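You operate a simulated robot arm through the tools that you are given. There is no shell and no other tool. Be economical: measure what you need, move in short steps, check, and stop when the job is done.

Carry out the task below with a simulated robot arm. There is one attempt and no reset: what you move stays moved.

Task
Take the white pan off the heat and let the purple pot simmer.
Fine: sauce ring off before you lift the pan; pan on the red trivet; stew ring down to LOW, simmer four seconds or more, then off.

It is judged by the outcome, as a careful person would: the job done as asked, and still so three seconds after it is handed in. It fails if anything else is knocked over, pushed out of place, dropped, spilled or broken.

Robot
A 6-joint arm with a two-finger parallel gripper, fixed in place. Base frame: the origin is at the foot of the arm, x ahead of it, y to its left, z up. Lengths are in m, angles in rad, forces in N, time in s.
Its first joint turns from -2.007 to 2.007 rad. Payload 4.2 kg.
Tool frame: the origin (TCP) lies between the finger pads and is the grasp point; the fingertips stand 0.023 m ahead of it; z points along the fingers, y is the line along which they close. Largest opening 0.094 m; finger width 0.038, thickness 0.01; the body of the gripper, 0.054 by 0.096 m, starts 0.039 m behind the TCP.
Orientation is told as [roll, pitch, yaw] about the base's x, y, z axes, in that order, counted from this pose: with the fingers straight down and closing along the base's y, the tool's x points along the base's -x, its y along +y and its z along -z.

Tools
- The arm moves only by the tool apply_moves. Its argument "plan" is a list of rows, each a list of 3 entries, a list of its own where there are three numbers: the shift along the base's x, y, z in units of 250 mm (1.0 is 250 mm), then the turn, a rotation vector about the base's x, y, z in units of 90 degrees (1.0 is 90 degrees), then the opening in per cent of the stroke, from 0 (shut) to 100 (fully open). In form: [[[tx, ty, tz], [ax, ay, az], fingers], ...]. A call has 1 to 10 rows; each row is the pose to reach, as a shift and turn from the pose commanded when the call began. A call with a number of a shift or a turn outside -1 to 1 is refused whole. Each row takes 0.2 s and may step no farther than 0.05 m and 0.15 rad from the row before; otherwise, or with a gripper value out of range, the whole call is refused. Where a pose cannot be reached the arm comes as near as it can. A force on the tool above 90 N (or 10 N above the force at the start of the call, whichever is more), or a blocked arm, ends the call early, and 0.2 s more pass. Each finger travels about 0.108 m/s and halts on what it meets, pressing with about 32 N; the grip force reading is that of the motor and also rises with nothing between the fingers. The clock runs only during rows and for 0.2 s after the last one: add rows that repeat a pose to give the fingers time. The reply holds the time, the measured pose of the TCP, the force on the tool along the base axes, the opening and the grip force, in the units named above and with some noise, and new pictures: "pictures" is both (left out), scene, wrist or none.
- Cameras (640 x 400 px; columns grow to the right, rows downward): "scene" is fixed at [0.3986, 0.6501, 1.4589]; the picture's right is [-0.99, -0.12, 0.00], its down [-0.06, 0.48, -0.87] and it looks along [0.10, -0.87, -0.49] (base axes); focal length 340 px, centre (320, 200). "wrist" rides on the gripper at [0.086, 0.016, -0.075] in the tool frame; the picture's right is [-0.18, 0.98, 0.00], its down [-0.58, -0.11, -0.81] and it looks along [-0.79, -0.15, 0.59] (tool axes); focal length 243 px, centre (320, 200). There is no depth. A picture from a camera that has moved, and an enlarged one, comes with that camera's place and axes in the base frame and with its lens.
- move_column(by): slides the trunk up (or, below 0, down) by that many m; the arm rides with it, the base frame stays. It gives what a move gives, with no picture.
- close_up(camera, box): a new picture of the part [left, top, right, bottom] of that camera's present view, enlarged. It takes no simulated time.
- hand_in(): hands the job in; it is judged then, once.

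Work in short steps. Places have to be worked out from the pictures, the camera data and where the tool is seen: move nearer, look again, correct. Check each grasp and each placing, and mend what went wrong. You have 120 turns and 200 pictures in all, those below and enlarged ones among them. Open the gripper and draw the arm clear of the work before you hand the job in, unless the task says otherwise; then end with one line.

The tools are called after "Call:" as a command line: name --argument value ..., lists and objects as JSON in quotes. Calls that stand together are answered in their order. apply_moves: Moves the arm, as the interface text tells. Its arguments: {"type":"object","properties":{"plan":{"type":"array"},"pictures":{"type":"string","enum":["both","scene","wrist","none"]}},"required":["plan"]} The other tools are called the same way: move_column (by) slides the trunk up or down; close_up (camera, box) takes an enlarged picture of a part of a camera's view; hand_in () hands the job in.

At the start:

```text
time_s: 0.0
tool_pos: [0.5963, -0.0876, 1.2601]
ee_rot: [-0.001, 0.0, 0.0]
wrist_force: [-0.6, 0.6, -0.1]
finger_gap: 0.0941
grasp_force: 0.0
trunk travel left (down, up): [-0.8, 0.19]
```

scene: 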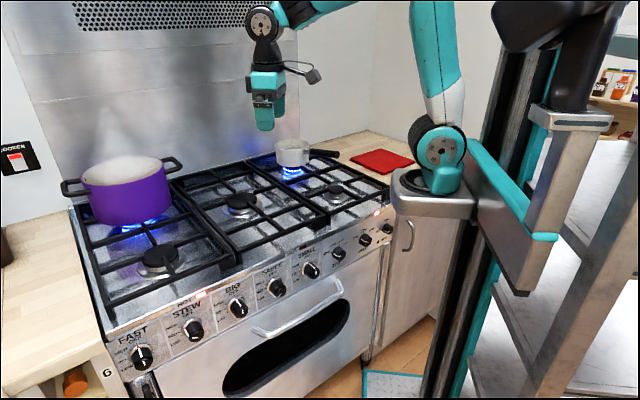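
wrist: 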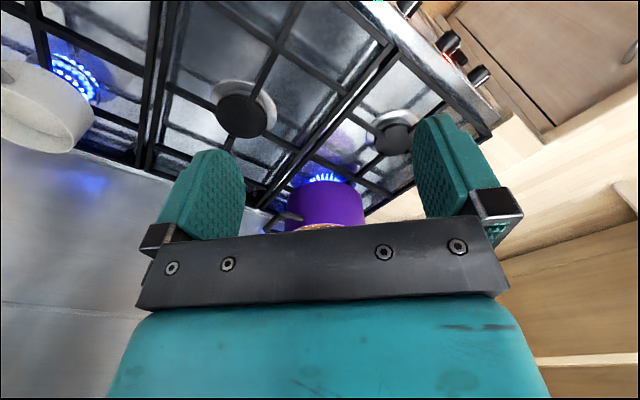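

The stove has a knob row at the front and two lit burners. I'll enlarge the knobs and the pan area to read labels.

Call:
close_up --camera "scene" --box '[100, 280, 260, 380]'

Call:
close_up --camera "scene" --box '[240, 200, 400, 300]'

Call:
close_up --camera "scene" --box '[240, 110, 440, 235]'

```text
4.00 times, centred on (180, 330) of scene
camera zoom: at [0.3986, 0.6501, 1.4589], right [-0.99, -0.12, 0.0], down [-0.06, 0.48, -0.87], along [0.1, -0.87, -0.49], focal length 1360 px, centre (880, -320)
```

zoom: 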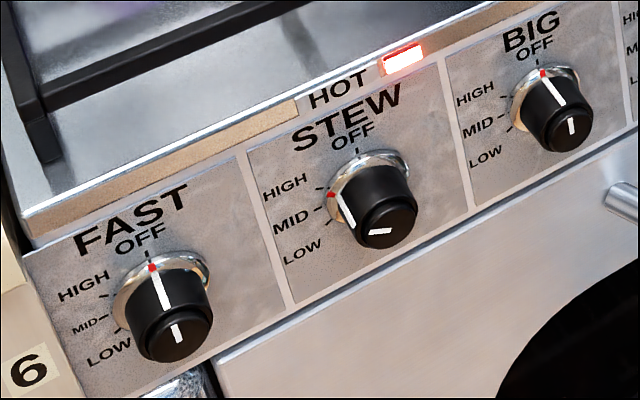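

```text
4.00 times, centred on (320, 250) of scene
camera zoom: at [0.3986, 0.6501, 1.4589], right [-0.99, -0.12, 0.0], down [-0.06, 0.48, -0.87], along [0.1, -0.87, -0.49], focal length 1360 px, centre (320, 0)
```

zoom: 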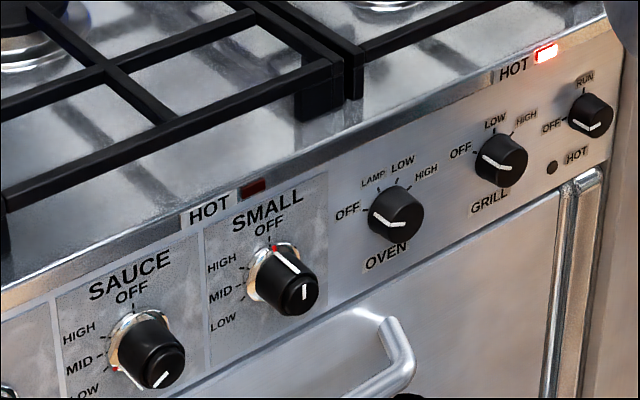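

```text
3.20 times, centred on (340, 172) of scene
camera zoom: at [0.3986, 0.6501, 1.4589], right [-0.99, -0.12, 0.0], down [-0.06, 0.48, -0.87], along [0.1, -0.87, -0.49], focal length 1088 px, centre (256, 288)
```

zoom: 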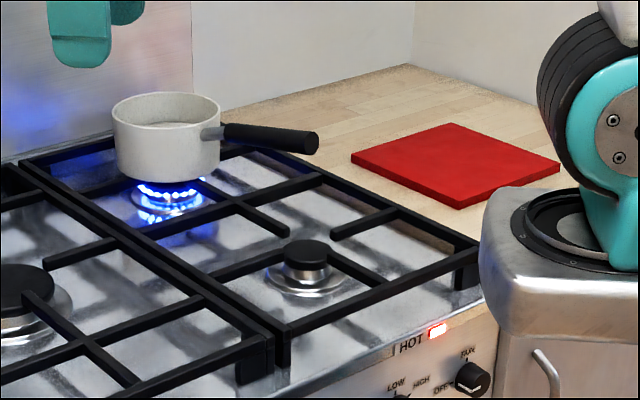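

I triangulated roughly: the stove is turned 45° (front face normal ≈ (-0.7, 0.7)), the sauce knob is at ≈(0.59,-0.02,0.805) and the stew knob at ≈(0.75,0.14,0.805). I'll yaw the tool -45° and move it in front of the knobs, staying high.

Call:
apply_moves --plan '[[[-0.064, 0.09, 0], [0, 0, -0.0833], 100], [[-0.128, 0.18, 0], [0, 0, -0.1667], 100], [[-0.19, 0.27, 0], [0, 0, -0.25], 100], [[-0.256, 0.36, 0], [0, 0, -0.3333], 100], [[-0.32, 0.45, 0], [0, 0, -0.4167], 100], [[-0.385, 0.55, 0], [0, 0, -0.5], 100]]'

```text
time_s: 1.4
tool_pos: [0.5004, 0.0524, 1.2616]
ee_rot: [-0.001, -0.001, -0.785]
wrist_force: [-0.2, 0.6, -0.2]
finger_gap: 0.0941
grasp_force: 0.0
trunk travel left (down, up): [-0.8, 0.19]
camera wrist: at [0.4514, 0.1258, 1.3357], right [0.83, 0.56, 0.0], down [0.33, -0.49, 0.81], along [0.46, -0.67, -0.59], focal length 243 px, centre (320, 200)
```

scene: 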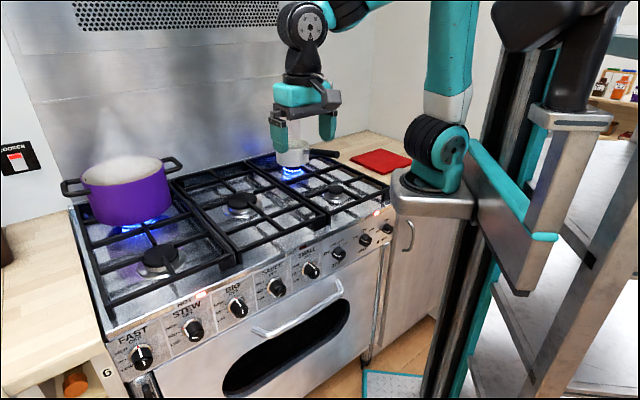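
wrist: 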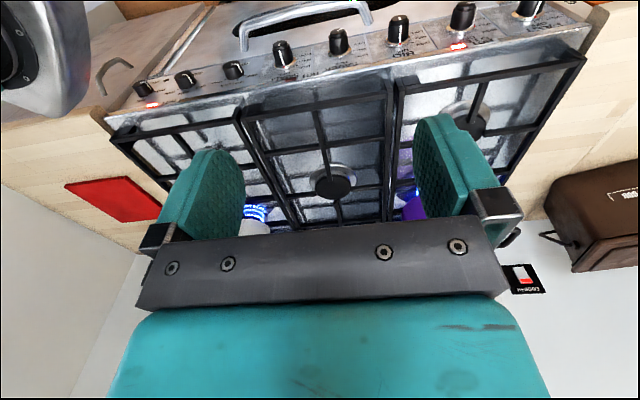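

The wrist view confirms the sauce knob at ≈(0.594,-0.02,0.805) and the stew knob at ≈(0.757,0.14). Next I'll pitch the fingers up towards horizontal, facing the stove front, while still high.

Call:
apply_moves --plan '[[[0, 0, 0], [-0.0636, -0.0636, 0], 100], [[0, 0, 0], [-0.1273, -0.1273, 0], 100], [[0, 0, 0], [-0.191, -0.191, 0], 100], [[0, 0, 0], [-0.2546, -0.2546, 0], 100], [[0, 0, 0], [-0.318, -0.318, 0], 100], [[0, 0, 0], [-0.382, -0.382, 0], 100], [[0, 0, 0], [-0.4455, -0.4455, 0], 100], [[0, 0, 0], [-0.509, -0.509, 0], 100], [[0, 0, 0], [-0.5728, -0.5728, 0], 100], [[0, 0, 0], [-0.636, -0.636, 0], 100]]'

```text
time_s: 3.6
tool_pos: [0.4978, 0.0236, 1.2234]
ee_rot: [0.026, -1.41, -0.818]
wrist_force: [-0.6, 0.0, -0.1]
finger_gap: 0.094
grasp_force: 0.1
out of reach, approached as far as the arm can: row 9, 10
trunk travel left (down, up): [-0.8, 0.19]
camera wrist: at [0.4485, 0.0985, 1.1502], right [0.72, 0.67, 0.19], down [-0.57, 0.42, 0.7], along [0.39, -0.61, 0.69], focal length 243 px, centre (320, 200)
```

scene: 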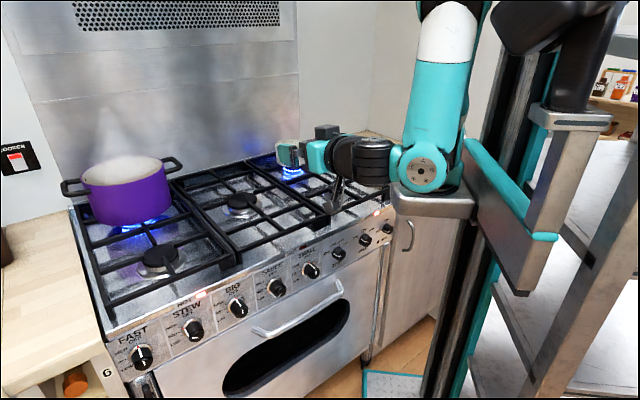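
wrist: 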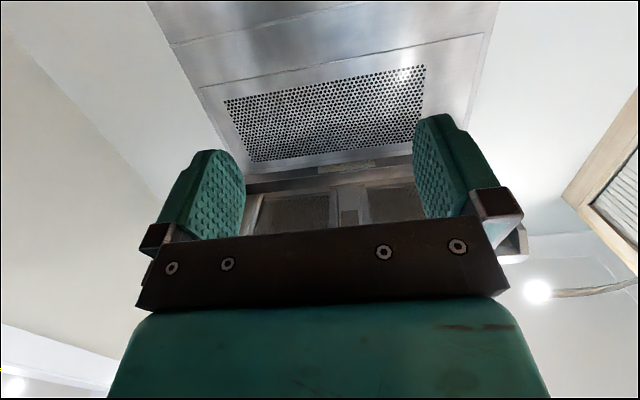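

Pitching here is limited because the wrist is too near the shoulder. I'll raise the tool relative to the shoulder first, then lower the trunk later.

Call:
apply_moves --plan '[[[0, 0, 0.15], [0, 0, 0], 100], [[0, 0, 0.3], [0, 0, 0], 100], [[0, 0, 0.45], [0, 0, 0], 100], [[0, 0, 0.6], [0, 0, 0], 100], [[0, 0, 0.75], [0, 0, 0], 100], [[0, 0, 0.9], [0, 0, 0], 100]]' --pictures "scene"

```text
time_s: 5.0
tool_pos: [0.4902, 0.0055, 1.2371]
ee_rot: [-0.002, -1.409, -0.784]
wrist_force: [0.5, 0.3, -0.6]
finger_gap: 0.0939
grasp_force: 0.1
out of reach, approached as far as the arm can: row 1, 2, 3, 4, 5, 6
trunk travel left (down, up): [-0.8, 0.19]
```

scene: 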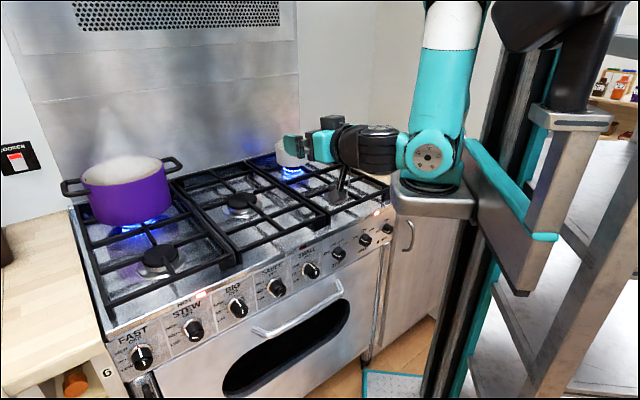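

The arm is stuck at a joint limit. I'll back the pitch off by about 45° and rise at the same time to find a better arm configuration.

Call:
apply_moves --plan '[[[0, 0, -0.9], [0.06, 0.06, 0], 100], [[0, 0, -0.9], [0.12, 0.12, 0], 100], [[0, 0, -0.9], [0.18, 0.18, 0], 100], [[0, 0, -0.9], [0.24, 0.24, 0], 100], [[0, 0, -0.9], [0.3, 0.3, 0], 100], [[0, 0, -0.75], [0.3, 0.3, 0], 100], [[0, 0, -0.6], [0.3, 0.3, 0], 100], [[0, 0, -0.45], [0.3, 0.3, 0], 100], [[0, 0, -0.3], [0.3, 0.3, 0], 100], [[0, 0, -0.15], [0.3, 0.3, 0], 100]]' --pictures "scene"

```text
refused: row 1 steps farther than a row can; nothing moved
```

Row 1 was too large a step. I'll only back off the pitch first, then look at the readings.

Call:
apply_moves --plan '[[[0, 0, 0], [0.06, 0.06, 0], 100], [[0, 0, 0], [0.12, 0.12, 0], 100], [[0, 0, 0], [0.18, 0.18, 0], 100], [[0, 0, 0], [0.24, 0.24, 0], 100], [[0, 0, 0], [0.3, 0.3, 0], 100]]' --pictures "scene"

```text
time_s: 6.2
tool_pos: [0.4852, -0.0003, 1.2424]
ee_rot: [-0.001, -0.745, -0.785]
wrist_force: [-0.1, 0.0, -1.2]
finger_gap: 0.0941
grasp_force: 0.1
trunk travel left (down, up): [-0.8, 0.19]
```

scene: 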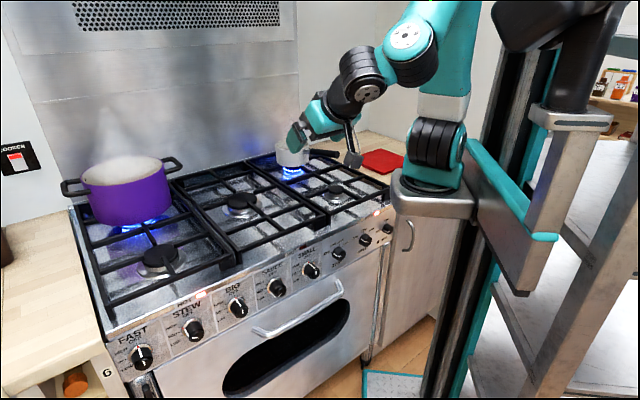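

Now I can move freely again. I'll rise 0.22 m, then pitch up again.

Call:
apply_moves --plan '[[[0, 0, 0.18], [0, 0, 0], 100], [[0, 0, 0.36], [0, 0, 0], 100], [[0, 0, 0.54], [0, 0, 0], 100], [[0, 0, 0.72], [0, 0, 0], 100], [[0, 0, 0.88], [0, 0, 0], 100], [[0, 0, 0.88], [-0.06, -0.06, 0], 100], [[0, 0, 0.88], [-0.12, -0.12, 0], 100], [[0, 0, 0.88], [-0.18, -0.18, 0], 100], [[0, 0, 0.88], [-0.24, -0.24, 0], 100], [[0, 0, 0.88], [-0.3, -0.3, 0], 100]]' --pictures "scene"

```text
time_s: 8.4
tool_pos: [0.6019, -0.0865, 1.4255]
ee_rot: [0.011, -1.407, -0.783]
wrist_force: [-0.6, 0.6, 0.5]
finger_gap: 0.094
grasp_force: 0.0
out of reach, approached as far as the arm can: row 3, 4, 5, 6, 7, 8, 9, 10
trunk travel left (down, up): [-0.8, 0.19]
```

scene: 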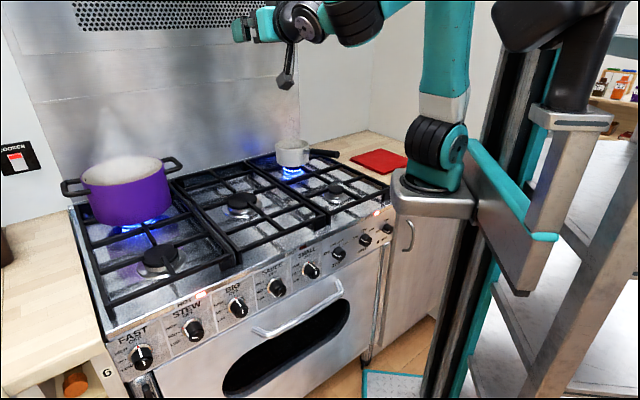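

The fold limit pushes the arm out when it goes high, so the better option is to work below the shoulder. I'll pitch back to 45°, retreat in front of the stove and descend.

Call:
apply_moves --plan '[[[0, 0, 0], [0.06, 0.06, 0], 100], [[0, 0, 0], [0.12, 0.12, 0], 100], [[0, 0, 0], [0.18, 0.18, 0], 100], [[0, 0, 0], [0.24, 0.24, 0], 100], [[-0.06, 0.08, -0.14], [0.3, 0.3, 0], 100], [[-0.14, 0.18, -0.28], [0.36, 0.36, 0], 100], [[-0.22, 0.29, -0.42], [0.36, 0.36, 0], 100], [[-0.3, 0.39, -0.56], [0.36, 0.36, 0], 100], [[-0.36, 0.49, -0.7], [0.36, 0.36, 0], 100], [[-0.4, 0.56, -0.84], [0.36, 0.36, 0], 100]]' --pictures "scene"

```text
time_s: 10.6
tool_pos: [0.4925, 0.0571, 1.2201]
ee_rot: [0.0, -0.614, -0.786]
wrist_force: [-0.3, 0.3, 1.0]
finger_gap: 0.0941
grasp_force: 0.0
trunk travel left (down, up): [-0.8, 0.19]
```

scene: 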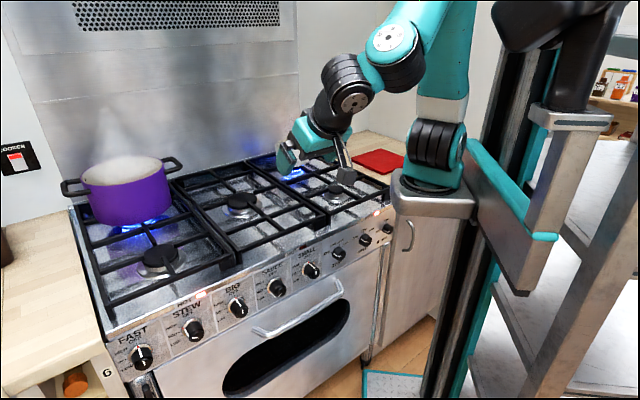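

Now I'll descend to z≈0.92 in front of the knob panel, still tilted.

Call:
apply_moves --plan '[[[0.01, 0.01, -0.18], [0, 0, 0], 100], [[0.02, 0.02, -0.36], [0, 0, 0], 100], [[0.03, 0.03, -0.54], [0, 0, 0], 100], [[0.04, 0.04, -0.72], [0, 0, 0], 100], [[0.05, 0.04, -0.9], [0, 0, 0], 100], [[0.05, 0.04, -1.0], [0, 0, 0], 100], [[0.05, 0.04, -1.0], [-0.06, -0.06, 0], 100], [[0.05, 0.04, -1.0], [-0.12, -0.12, 0], 100], [[0.05, 0.04, -1.0], [-0.18, -0.18, 0], 100]]'

```text
time_s: 12.6
tool_pos: [0.5068, 0.0657, 0.9697]
ee_rot: [-0.001, -1.015, -0.786]
wrist_force: [0.1, 0.4, 0.2]
finger_gap: 0.0939
grasp_force: 0.0
trunk travel left (down, up): [-0.8, 0.19]
camera wrist: at [0.4405, 0.1558, 0.935], right [0.76, 0.63, 0.16], down [-0.34, 0.19, 0.92], along [0.55, -0.76, 0.36], focal length 243 px, centre (320, 200)
```

scene: 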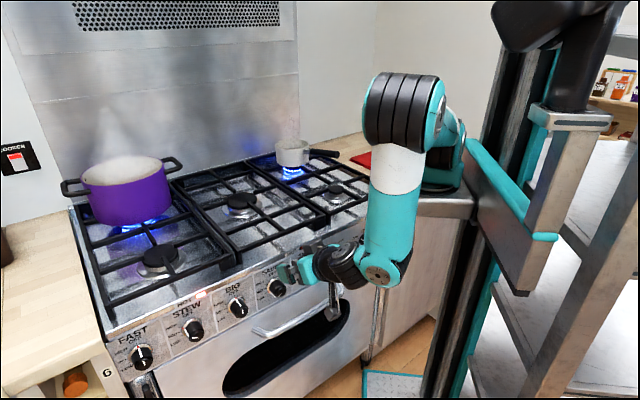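
wrist: 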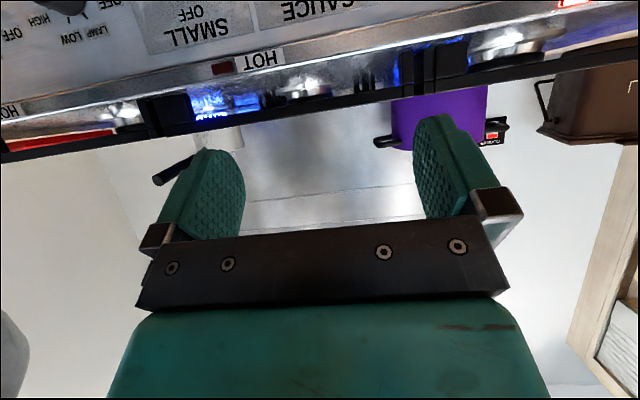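

I'll finish the pitch and descend to knob height, staying about 0.1 m in front of the knob.

Call:
apply_moves --plan '[[[0, 0, -0.12], [-0.05, -0.05, 0], 100], [[0, 0, -0.24], [-0.1, -0.1, 0], 100], [[0, 0, -0.36], [-0.15, -0.15, 0], 100], [[0, 0, -0.48], [-0.2, -0.2, 0], 100], [[0, 0, -0.6], [-0.25, -0.25, 0], 100], [[0, 0, -0.66], [-0.25, -0.25, 0], 100]]'

```text
time_s: 14.0
tool_pos: [0.5029, 0.0623, 0.8082]
ee_rot: [-0.112, -1.565, -0.672]
wrist_force: [-0.3, -0.3, 0.6]
finger_gap: 0.0941
grasp_force: 0.0
out of reach, approached as far as the arm can: row 6
trunk travel left (down, up): [-0.8, 0.19]
camera wrist: at [0.4614, 0.1271, 0.7209], right [0.69, 0.7, 0.18], down [-0.64, 0.49, 0.59], along [0.32, -0.53, 0.79], focal length 243 px, centre (320, 200)
```

scene: 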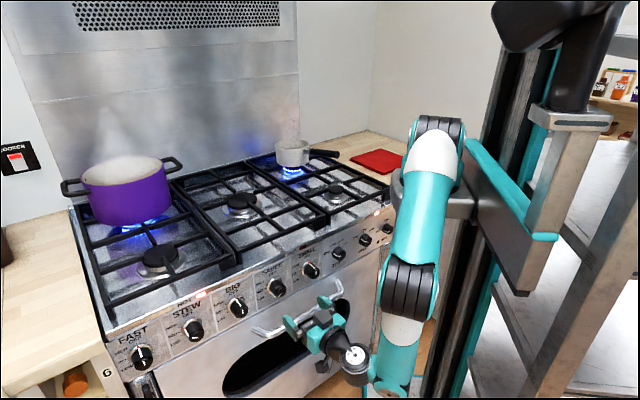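
wrist: 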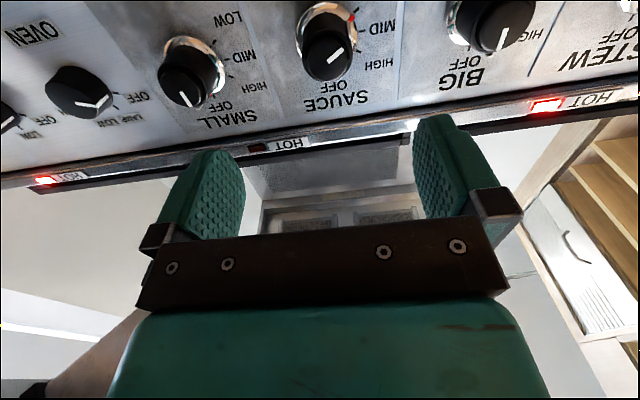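

I'm in front of the sauce knob and the panel looks vertical (knob axes horizontal). I'll zoom in to check the pointer and scale.

Call:
close_up --camera "wrist" --box '[240, 0, 400, 100]'

Call:
close_up --camera "wrist" --box '[420, 0, 580, 100]'

```text
4.00 times, centred on (320, 50) of wrist
camera zoom: at [0.4614, 0.1271, 0.7209], right [0.69, 0.7, 0.18], down [-0.64, 0.49, 0.59], along [0.32, -0.53, 0.79], focal length 970 px, centre (320, 800)
```

zoom: 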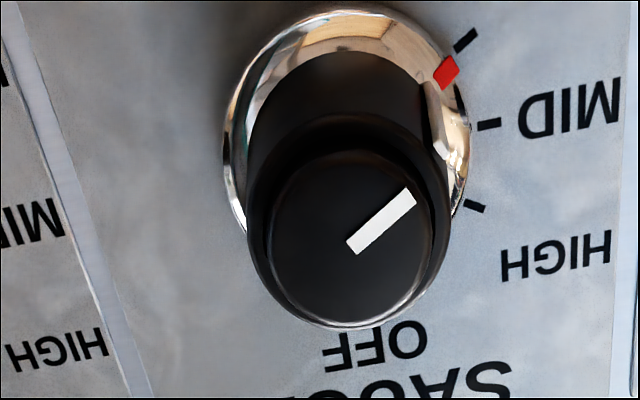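

```text
4.00 times, centred on (500, 50) of wrist
camera zoom: at [0.4614, 0.1271, 0.7209], right [0.69, 0.7, 0.18], down [-0.64, 0.49, 0.59], along [0.32, -0.53, 0.79], focal length 970 px, centre (-400, 800)
```

zoom: 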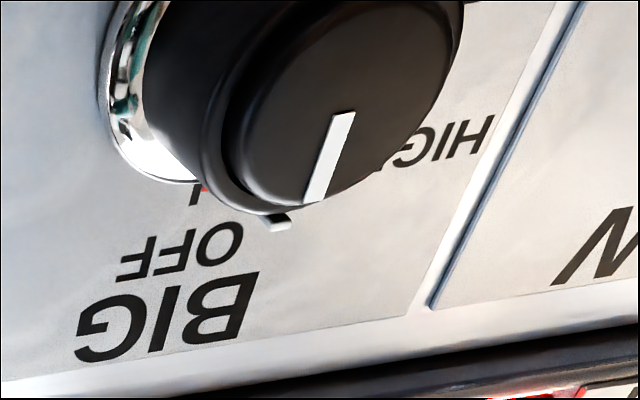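

The sauce pointer sits near LOW (≈110° counter-clockwise of OFF). I'll advance onto the knob with the fingers open.

Call:
apply_moves --plan '[[[0.098, -0.087, -0.032], [0, 0, 0], 100], [[0.196, -0.173, -0.032], [0, 0, 0], 100], [[0.25, -0.22, -0.032], [0, 0, 0], 100], [[0.294, -0.26, -0.032], [0, 0, 0], 100]]'

```text
time_s: 15.0
tool_pos: [0.5543, -0.005, 0.8083]
ee_rot: [-0.008, -1.546, -0.776]
wrist_force: [0.1, 0.3, 0.5]
finger_gap: 0.0942
grasp_force: 0.1
out of reach, approached as far as the arm can: row 1, 2, 3, 4
trunk travel left (down, up): [-0.8, 0.19]
camera wrist: at [0.5123, 0.0616, 0.7221], right [0.7, 0.69, 0.18], down [-0.64, 0.48, 0.6], along [0.33, -0.54, 0.78], focal length 243 px, centre (320, 200)
```

scene: 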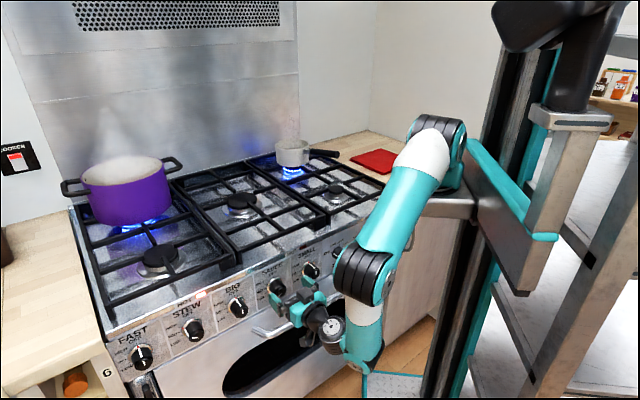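
wrist: 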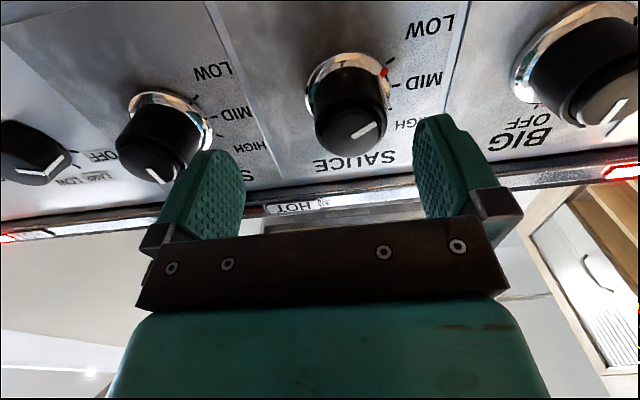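

The arm is at its reach limit here because it hangs too low relative to the shoulder. I'll back off, then drop the trunk 0.12 m and raise the tool to compensate.

Call:
apply_moves --plan '[[[-0.09, 0.09, 0.04], [0, 0, 0], 100], [[-0.18, 0.18, 0.15], [0, 0, 0], 100], [[-0.2, 0.2, 0.3], [0, 0, 0], 100], [[-0.2, 0.2, 0.45], [0, 0, 0], 100]]' --pictures "scene"

Call:
move_column --by -0.12

```text
time_s: 16.0
tool_pos: [0.5032, 0.0419, 0.9177]
ee_rot: [-0.14, -1.568, -0.646]
wrist_force: [-0.1, 1.0, 0.1]
finger_gap: 0.0941
grasp_force: 0.1
trunk travel left (down, up): [-0.8, 0.19]
```

scene: 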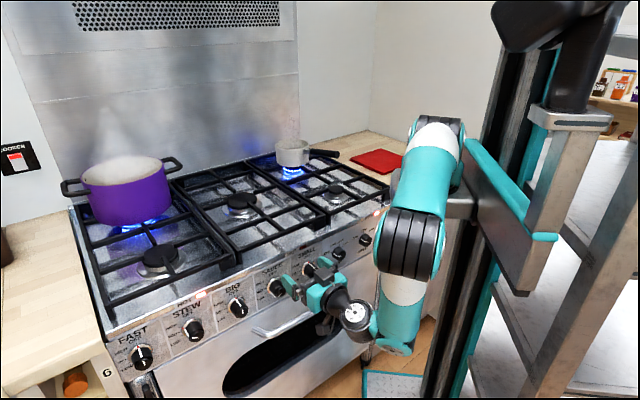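

```text
time_s: 17.5
tool_pos: [0.5032, 0.0434, 0.7979]
ee_rot: [-0.155, -1.568, -0.631]
wrist_force: [0.6, -0.4, 0.6]
finger_gap: 0.0941
grasp_force: 0.1
trunk travel left (down, up): [-0.68, 0.31]
```

The tool is now at z≈0.80 with more reach available. I'll approach the knob again.

Call:
apply_moves --plan '[[[0.1, -0.05, 0.008], [0, 0, 0], 100], [[0.19, -0.11, 0.008], [0, 0, 0], 100], [[0.26, -0.15, 0.008], [0, 0, 0], 100], [[0.3, -0.189, 0.008], [0, 0, 0], 100]]'

```text
time_s: 18.5
tool_pos: [0.5662, -0.0068, 0.8004]
ee_rot: [-0.002, -1.56, -0.784]
wrist_force: [-0.1, 0.2, 1.0]
finger_gap: 0.0941
grasp_force: 0.0
out of reach, approached as far as the arm can: row 3, 4
trunk travel left (down, up): [-0.68, 0.31]
camera wrist: at [0.525, 0.0604, 0.7142], right [0.7, 0.69, 0.18], down [-0.64, 0.49, 0.59], along [0.32, -0.53, 0.79], focal length 243 px, centre (320, 200)
```

scene: 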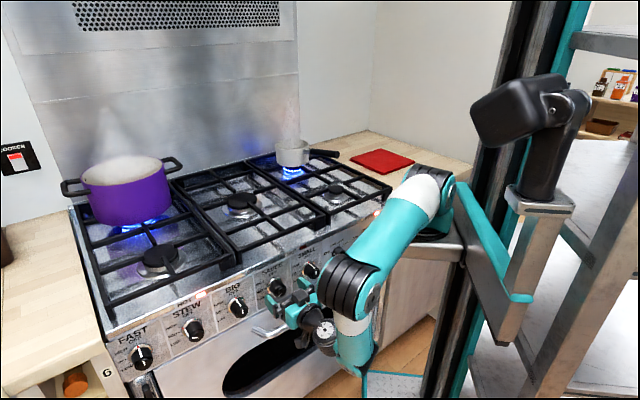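
wrist: 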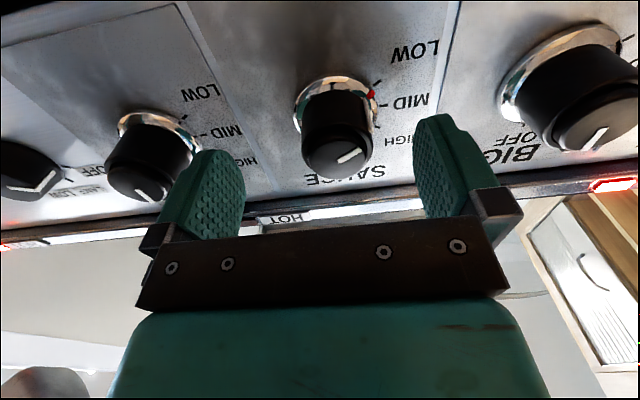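

Still marginal. I'll back off and lower the trunk another 0.2 m, raising the tool by the same amount.

Call:
apply_moves --plan '[[[-0.08, 0.08, 0], [0, 0, 0], 100], [[-0.18, 0.18, 0.1], [0, 0, 0], 100], [[-0.2, 0.2, 0.28], [0, 0, 0], 100], [[-0.2, 0.2, 0.46], [0, 0, 0], 100], [[-0.2, 0.2, 0.64], [0, 0, 0], 100], [[-0.2, 0.2, 0.8], [0, 0, 0], 100]]' --pictures "scene"

```text
time_s: 19.9
tool_pos: [0.5129, 0.0444, 0.9992]
ee_rot: [-0.161, -1.563, -0.624]
wrist_force: [-0.6, -0.3, -0.6]
finger_gap: 0.0941
grasp_force: 0.1
out of reach, approached as far as the arm can: row 6
trunk travel left (down, up): [-0.68, 0.31]
```

scene: 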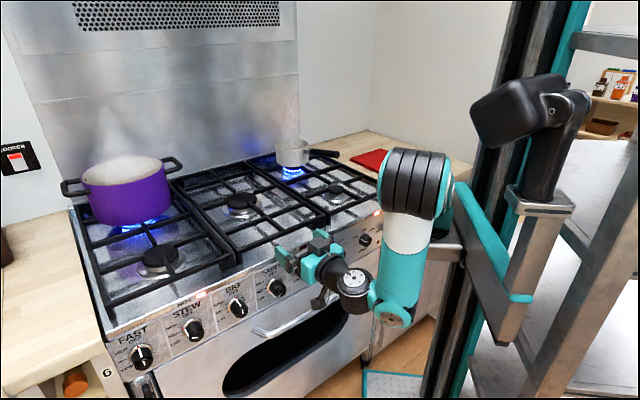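

Now lower the trunk 0.2 m.

Call:
move_column --by -0.2

Call:
apply_moves --plan '[[[0.08, -0.06, 0.0], [0, 0, 0], 100], [[0.16, -0.12, 0.0], [0, 0, 0], 100], [[0.22, -0.165, 0.0], [0, 0, 0], 100]]'

```text
time_s: 22.1
tool_pos: [0.5131, 0.0443, 0.7979]
ee_rot: [-0.063, -1.563, -0.719]
wrist_force: [-0.2, -0.8, -0.3]
finger_gap: 0.094
grasp_force: 0.0
trunk travel left (down, up): [-0.48, 0.51]
```

```text
time_s: 22.9
tool_pos: [0.5455, 0.0004, 0.7902]
ee_rot: [-0.045, -1.56, -0.742]
wrist_force: [-0.7, 0.4, 0.1]
finger_gap: 0.0941
grasp_force: 0.1
out of reach, approached as far as the arm can: row 1, 2, 3
trunk travel left (down, up): [-0.48, 0.51]
camera wrist: at [0.5043, 0.0673, 0.7045], right [0.7, 0.69, 0.18], down [-0.64, 0.49, 0.59], along [0.32, -0.53, 0.79], focal length 243 px, centre (320, 200)
```

scene: 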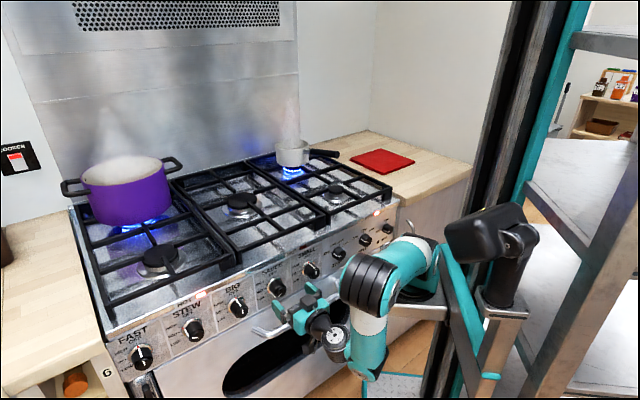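
wrist: 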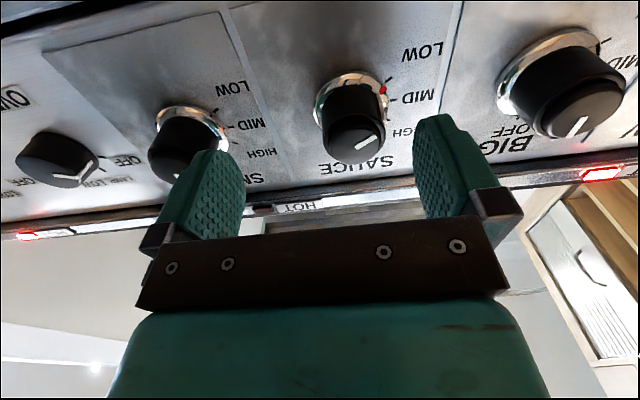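

A wrist joint limit, not reach, seems to be blocking. As a test, I'll yaw the tool about 18° towards base +x while moving to the knob's lateral position.

Call:
apply_moves --plan '[[[0, 0, 0], [0, 0, 0.07], 100], [[0.03, 0, 0.02], [0, 0, 0.14], 100], [[0.06, 0, 0.04], [0, 0, 0.2], 100], [[0.09, 0.02, 0.04], [0, 0, 0.2], 100]]'

```text
time_s: 23.9
tool_pos: [0.5246, 0.0303, 0.781]
ee_rot: [-0.068, -1.558, -0.405]
wrist_force: [0.3, -0.5, 1.1]
finger_gap: 0.0939
grasp_force: 0.1
out of reach, approached as far as the arm can: row 2, 3, 4
trunk travel left (down, up): [-0.48, 0.51]
camera wrist: at [0.4654, 0.0812, 0.6957], right [0.45, 0.87, 0.18], down [-0.76, 0.27, 0.59], along [0.47, -0.41, 0.79], focal length 243 px, centre (320, 200)
```

scene: 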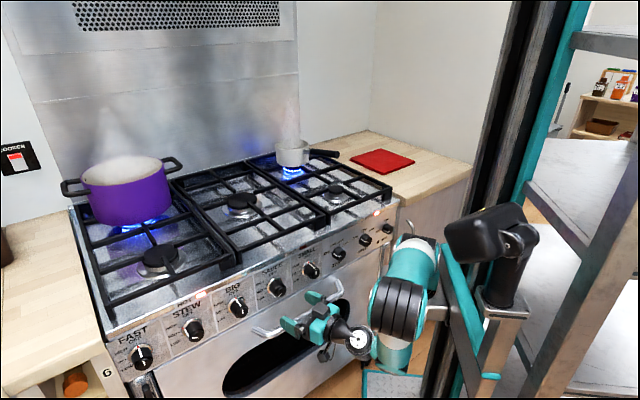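
wrist: 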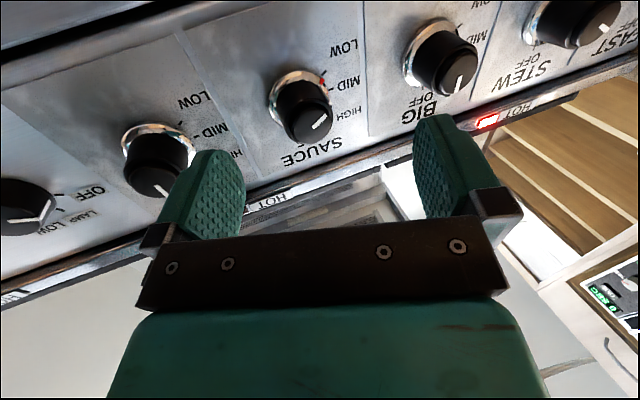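

That made it worse, so I'll undo the yaw, retreat slightly and test whether rolling about the knob axis frees the arm.

Call:
apply_moves --plan '[[[-0.04, 0.04, 0.03], [0, 0, -0.07], 100], [[-0.08, 0.08, 0.07], [0, 0, -0.14], 100], [[-0.08, 0.08, 0.07], [0, 0, -0.2], 100]]' --pictures "none"

Call:
apply_moves --plan '[[[0, 0, 0], [0.06, -0.06, 0], 100], [[0, 0, 0], [0.12, -0.12, 0], 100], [[0, 0, 0], [0.18, -0.18, 0], 100], [[0, 0, 0], [0.24, -0.24, 0], 100], [[0, 0, 0], [0.3, -0.3, 0], 100], [[0, 0, 0], [0.36, -0.36, 0], 100]]'

```text
time_s: 24.7
tool_pos: [0.5054, 0.052, 0.8011]
ee_rot: [-0.101, -1.565, -0.686]
wrist_force: [0.4, 0.2, 0.0]
finger_gap: 0.0939
grasp_force: 0.0
trunk travel left (down, up): [-0.48, 0.51]
```

```text
time_s: 26.1
tool_pos: [0.5067, 0.0515, 0.8]
ee_rot: [1.564, -0.769, -2.345]
wrist_force: [-0.6, 0.9, 0.3]
finger_gap: 0.0939
grasp_force: 0.1
trunk travel left (down, up): [-0.48, 0.51]
camera wrist: at [0.5044, 0.1577, 0.7512], right [0.39, 0.39, 0.83], down [-0.92, 0.21, 0.33], along [-0.05, -0.9, 0.44], focal length 243 px, centre (320, 200)
```

scene: 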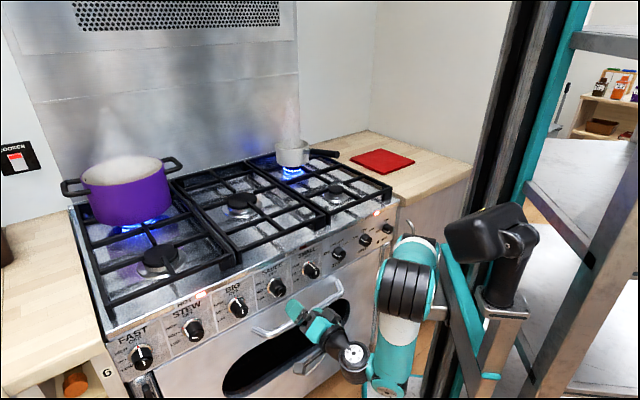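
wrist: 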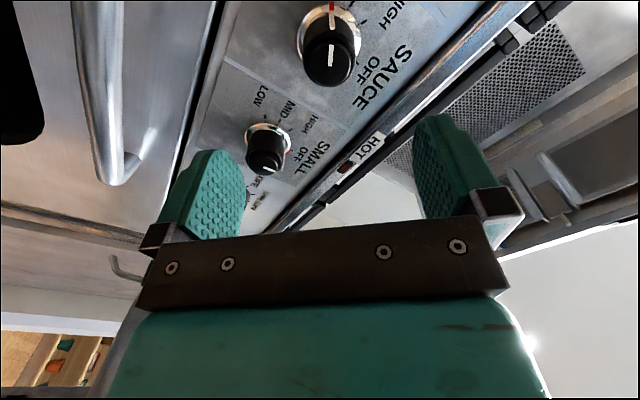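

Rolling works fine. Now I'll test advancing in this rolled pose.

Call:
apply_moves --plan '[[[0.066, -0.047, 0], [0, 0, 0], 100], [[0.132, -0.095, 0], [0, 0, 0], 100], [[0.198, -0.142, 0], [0, 0, 0], 100]]' --pictures "wrist"

```text
time_s: 26.9
tool_pos: [0.5385, 0.0086, 0.7973]
ee_rot: [1.56, -0.77, -2.34]
wrist_force: [0.3, -0.1, -0.3]
finger_gap: 0.0939
grasp_force: 0.0
out of reach, approached as far as the arm can: row 1, 2, 3
trunk travel left (down, up): [-0.48, 0.51]
camera wrist: at [0.5382, 0.1146, 0.7481], right [0.39, 0.39, 0.83], down [-0.92, 0.21, 0.33], along [-0.05, -0.9, 0.44], focal length 243 px, centre (320, 200)
```

wrist: 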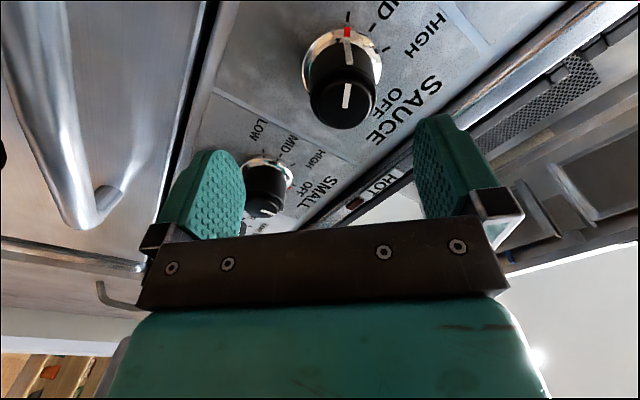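

The pattern fits a wrist limit that bites when the tool is fully horizontal, since a pose tilted 30° down was always fine. I'll retreat, undo the roll and tilt the tool about 22° down.

Call:
apply_moves --plan '[[[-0.05, 0.05, 0], [-0.06, 0.06, 0], 100], [[-0.1, 0.1, 0], [-0.12, 0.12, 0], 100], [[-0.14, 0.14, 0.0], [-0.18, 0.18, 0], 100], [[-0.14, 0.14, 0.0], [-0.24, 0.24, 0], 100], [[-0.14, 0.14, 0.0], [-0.3, 0.3, 0], 100], [[-0.14, 0.14, 0.0], [-0.36, 0.36, 0], 100]]' --pictures "none"

Call:
apply_moves --plan '[[[0.0, 0.0, 0.02], [0.06, 0.06, 0], 100], [[0.02, 0.02, 0.02], [0.12, 0.12, 0], 100], [[0.04, 0.04, 0.02], [0.175, 0.175, 0], 100], [[0.05, 0.05, 0.02], [0.175, 0.175, 0], 100]]'

```text
time_s: 28.3
tool_pos: [0.504, 0.0435, 0.7936]
ee_rot: [-0.385, -1.564, -0.397]
wrist_force: [-0.8, -0.4, 0.1]
finger_gap: 0.0938
grasp_force: 0.1
trunk travel left (down, up): [-0.48, 0.51]
```

```text
time_s: 29.3
tool_pos: [0.5172, 0.0562, 0.7975]
ee_rot: [0.0, -1.175, -0.782]
wrist_force: [-0.3, 0.8, 0.8]
finger_gap: 0.0938
grasp_force: 0.0
trunk travel left (down, up): [-0.48, 0.51]
camera wrist: at [0.4567, 0.1411, 0.7461], right [0.74, 0.65, 0.17], down [-0.44, 0.29, 0.85], along [0.5, -0.71, 0.5], focal length 243 px, centre (320, 200)
```

scene: 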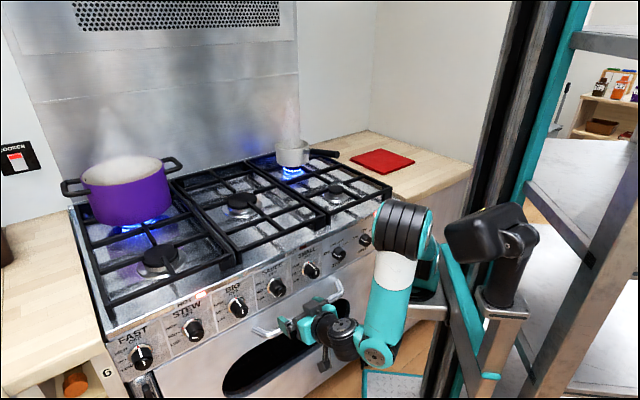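
wrist: 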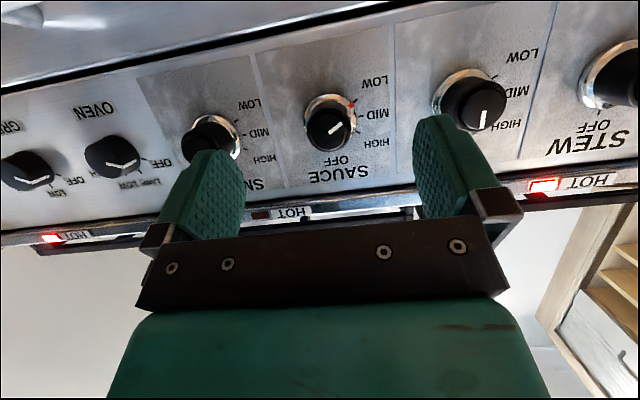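

The tilted pose is reachable and lateral alignment is good (e≈0.406, z≈0.80). I'll advance towards the knob.

Call:
apply_moves --plan '[[[0.085, -0.085, 0], [0, 0, 0], 100], [[0.17, -0.17, 0.005], [0, 0, 0], 100]]'

```text
time_s: 29.9
tool_pos: [0.5605, 0.0136, 0.8004]
ee_rot: [-0.001, -1.176, -0.784]
wrist_force: [0.5, 0.8, 0.1]
finger_gap: 0.0941
grasp_force: 0.0
trunk travel left (down, up): [-0.48, 0.51]
camera wrist: at [0.5009, 0.0982, 0.7489], right [0.74, 0.65, 0.17], down [-0.45, 0.29, 0.85], along [0.5, -0.71, 0.5], focal length 243 px, centre (320, 200)
```

scene: 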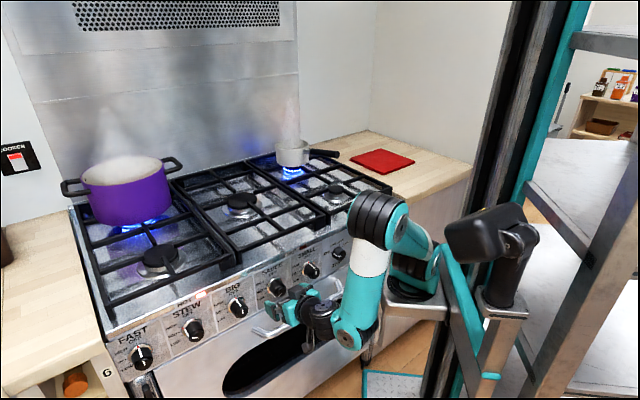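
wrist: 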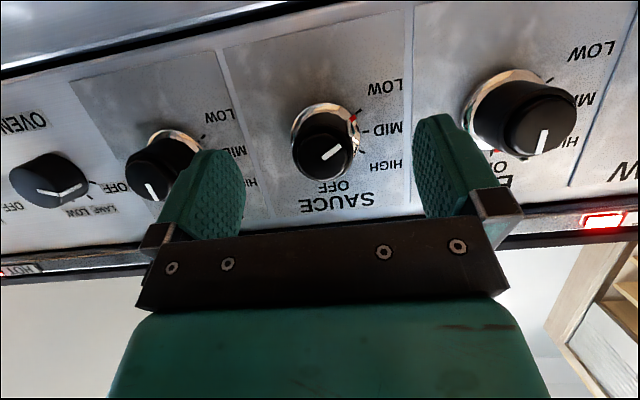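

Triangulating the HOT light gives the panel at d≈0.45, consistent. I'll advance another 28 mm so the fingers straddle the knob.

Call:
apply_moves --plan '[[[0.04, -0.04, 0], [0, 0, 0], 100], [[0.08, -0.08, 0], [0, 0, 0], 100]]'

```text
time_s: 30.5
tool_pos: [0.5795, -0.0061, 0.7995]
ee_rot: [-0.001, -1.176, -0.784]
wrist_force: [-0.8, -0.5, -0.8]
finger_gap: 0.0941
grasp_force: 0.0
trunk travel left (down, up): [-0.48, 0.51]
camera wrist: at [0.5194, 0.079, 0.7477], right [0.74, 0.65, 0.17], down [-0.45, 0.29, 0.85], along [0.5, -0.71, 0.5], focal length 243 px, centre (320, 200)
```

scene: 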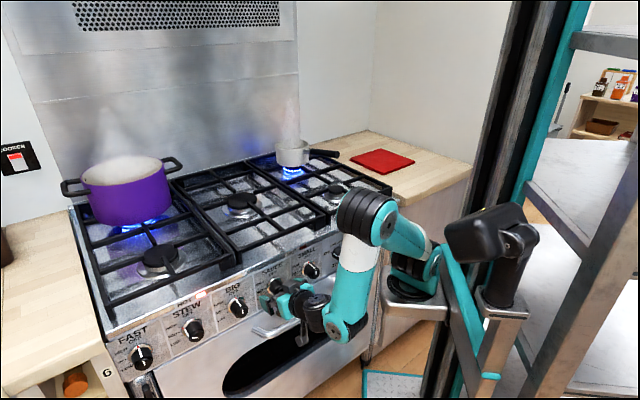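
wrist: 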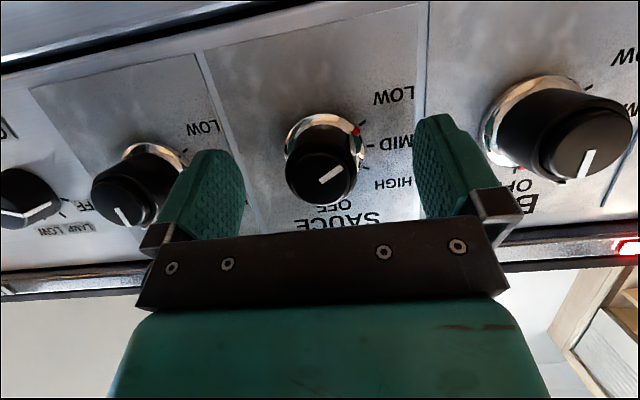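

The fingers straddle the sauce knob with the TCP about at its face. I'll nudge in 4 mm and close.

Call:
apply_moves --plan '[[[0.012, -0.012, -0.008], [0, 0, 0], 100], [[0.012, -0.012, -0.008], [0, 0, 0], 60], [[0.012, -0.012, -0.008], [0, 0, 0], 30], [[0.012, -0.012, -0.008], [0, 0, 0], 20], [[0.012, -0.012, -0.008], [0, 0, 0], 20]]'

```text
time_s: 31.7
tool_pos: [0.583, -0.0104, 0.7966]
ee_rot: [-0.001, -1.176, -0.785]
wrist_force: [-0.6, -2.4, -1.2]
finger_gap: 0.0385
grasp_force: 45.0
trunk travel left (down, up): [-0.48, 0.51]
camera wrist: at [0.5226, 0.0754, 0.7456], right [0.74, 0.65, 0.17], down [-0.44, 0.29, 0.85], along [0.5, -0.71, 0.5], focal length 243 px, centre (320, 200)
```

scene: 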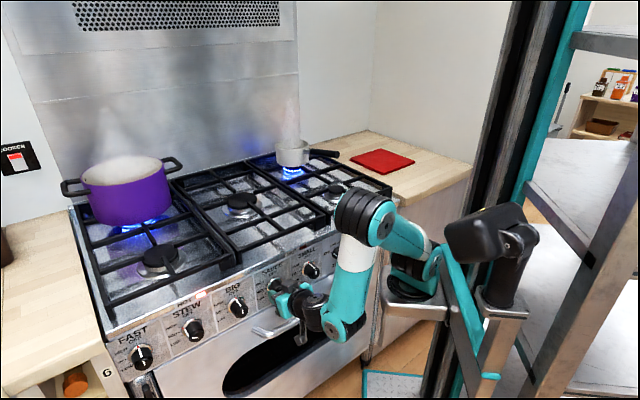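
wrist: 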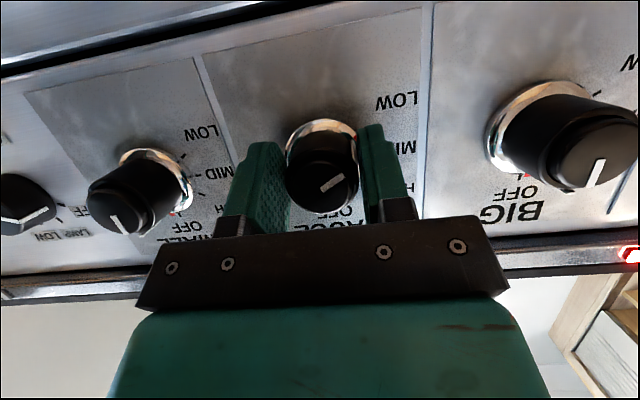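

The knob is gripped (38 mm). I'll turn it clockwise about 46°.

Call:
apply_moves --plan '[[[0, 0, 0], [0.06, -0.06, 0], 20], [[0, 0, 0], [0.12, -0.12, 0], 20], [[0, 0, 0], [0.18, -0.18, 0], 20], [[0, 0, 0], [0.24, -0.24, 0], 20], [[0, 0, 0], [0.3, -0.3, 0], 20], [[0, 0, 0], [0.36, -0.36, 0], 20]]'

```text
time_s: 33.1
tool_pos: [0.5847, -0.0083, 0.7972]
ee_rot: [1.217, -0.699, -1.832]
wrist_force: [4.0, 8.1, 7.8]
finger_gap: 0.0385
grasp_force: 45.4
trunk travel left (down, up): [-0.48, 0.51]
camera wrist: at [0.5464, 0.0995, 0.7734], right [0.45, 0.35, 0.82], down [-0.85, -0.12, 0.51], along [0.27, -0.93, 0.25], focal length 243 px, centre (320, 200)
```

scene: 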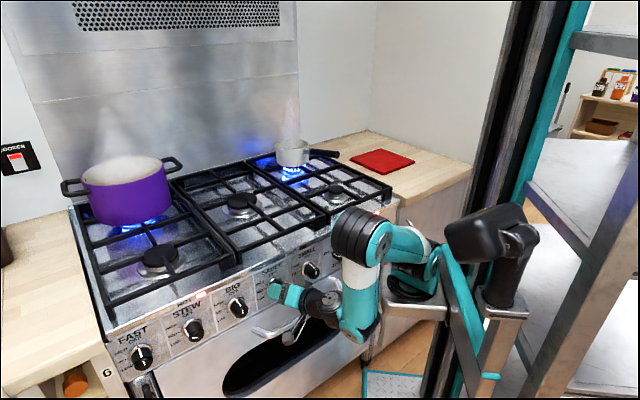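
wrist: 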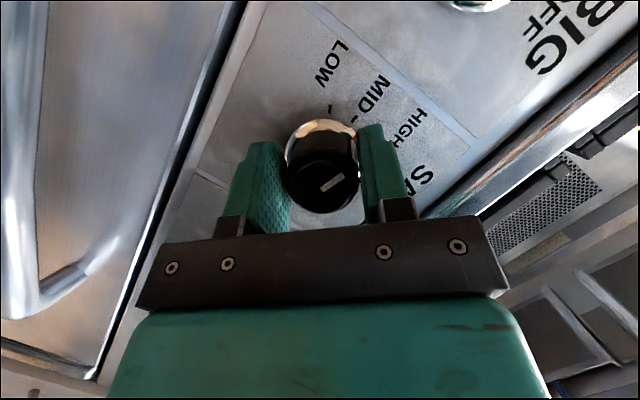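

The knob turned with the grip (now near HIGH). Continuing clockwise.

Call:
apply_moves --plan '[[[0, 0, 0], [0.06, -0.06, 0], 20], [[0, 0, 0], [0.12, -0.12, 0], 20], [[0, 0, 0], [0.18, -0.18, 0], 20], [[0, 0, 0], [0.24, -0.24, 0], 20], [[0, 0, 0], [0.3, -0.3, 0], 20], [[0, 0, 0], [0.36, -0.36, 0], 20]]'

```text
time_s: 33.8
tool_pos: [0.5924, -0.0048, 0.7967]
ee_rot: [1.344, -0.395, -1.918]
wrist_force: [-14.1, 1.0, -12.2]
finger_gap: 0.0391
grasp_force: 23.0
out of reach, approached as far as the arm can: row 1, 2, 3
trunk travel left (down, up): [-0.48, 0.51]
stopped in row 3: the force on the tool passed its limit (the readings are from after the stop); the commanded pose is now the measured one
camera wrist: at [0.5587, 0.1077, 0.7924], right [0.28, 0.11, 0.95], down [-0.93, -0.2, 0.29], along [0.23, -0.97, 0.05], focal length 243 px, centre (320, 200)
```

scene: 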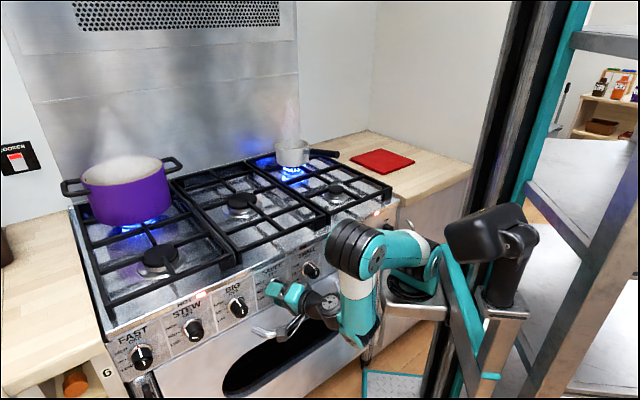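
wrist: 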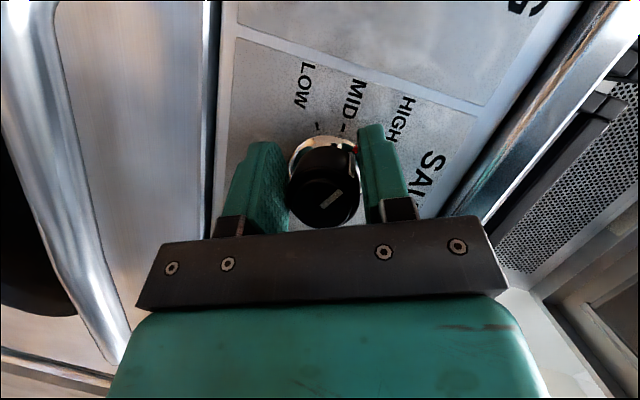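

The turn hit a reach limit after about 60° total. I'll open, back off along the knob axis and look at the state.

Call:
apply_moves --plan '[[[0, 0, 0], [0, 0, 0], 60], [[0, 0, 0], [0, 0, 0], 100], [[0, 0, 0], [0, 0, 0], 100], [[-0.08, 0.07, 0], [0, 0, 0], 100], [[-0.17, 0.14, 0], [0, 0, 0], 100]]'

```text
time_s: 35.0
tool_pos: [0.5544, 0.0355, 0.8003]
ee_rot: [1.345, -0.394, -1.919]
wrist_force: [0.5, -0.2, 0.3]
finger_gap: 0.0942
grasp_force: 0.0
out of reach, approached as far as the arm can: row 4, 5
trunk travel left (down, up): [-0.48, 0.51]
camera wrist: at [0.5206, 0.1467, 0.7966], right [0.27, 0.11, 0.95], down [-0.93, -0.2, 0.29], along [0.23, -0.97, 0.05], focal length 243 px, centre (320, 200)
```

scene: 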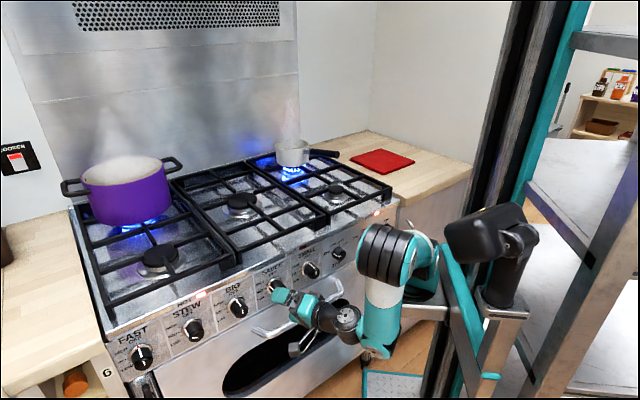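
wrist: 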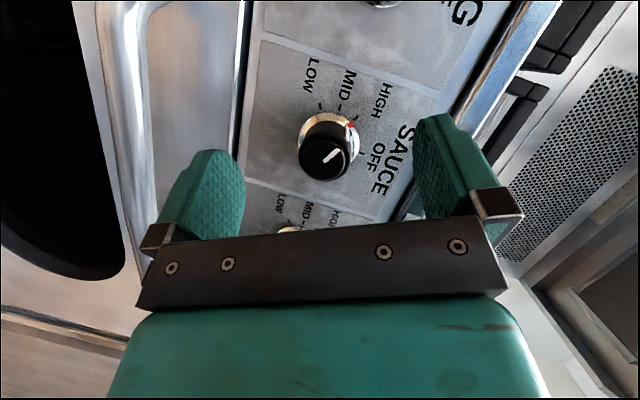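

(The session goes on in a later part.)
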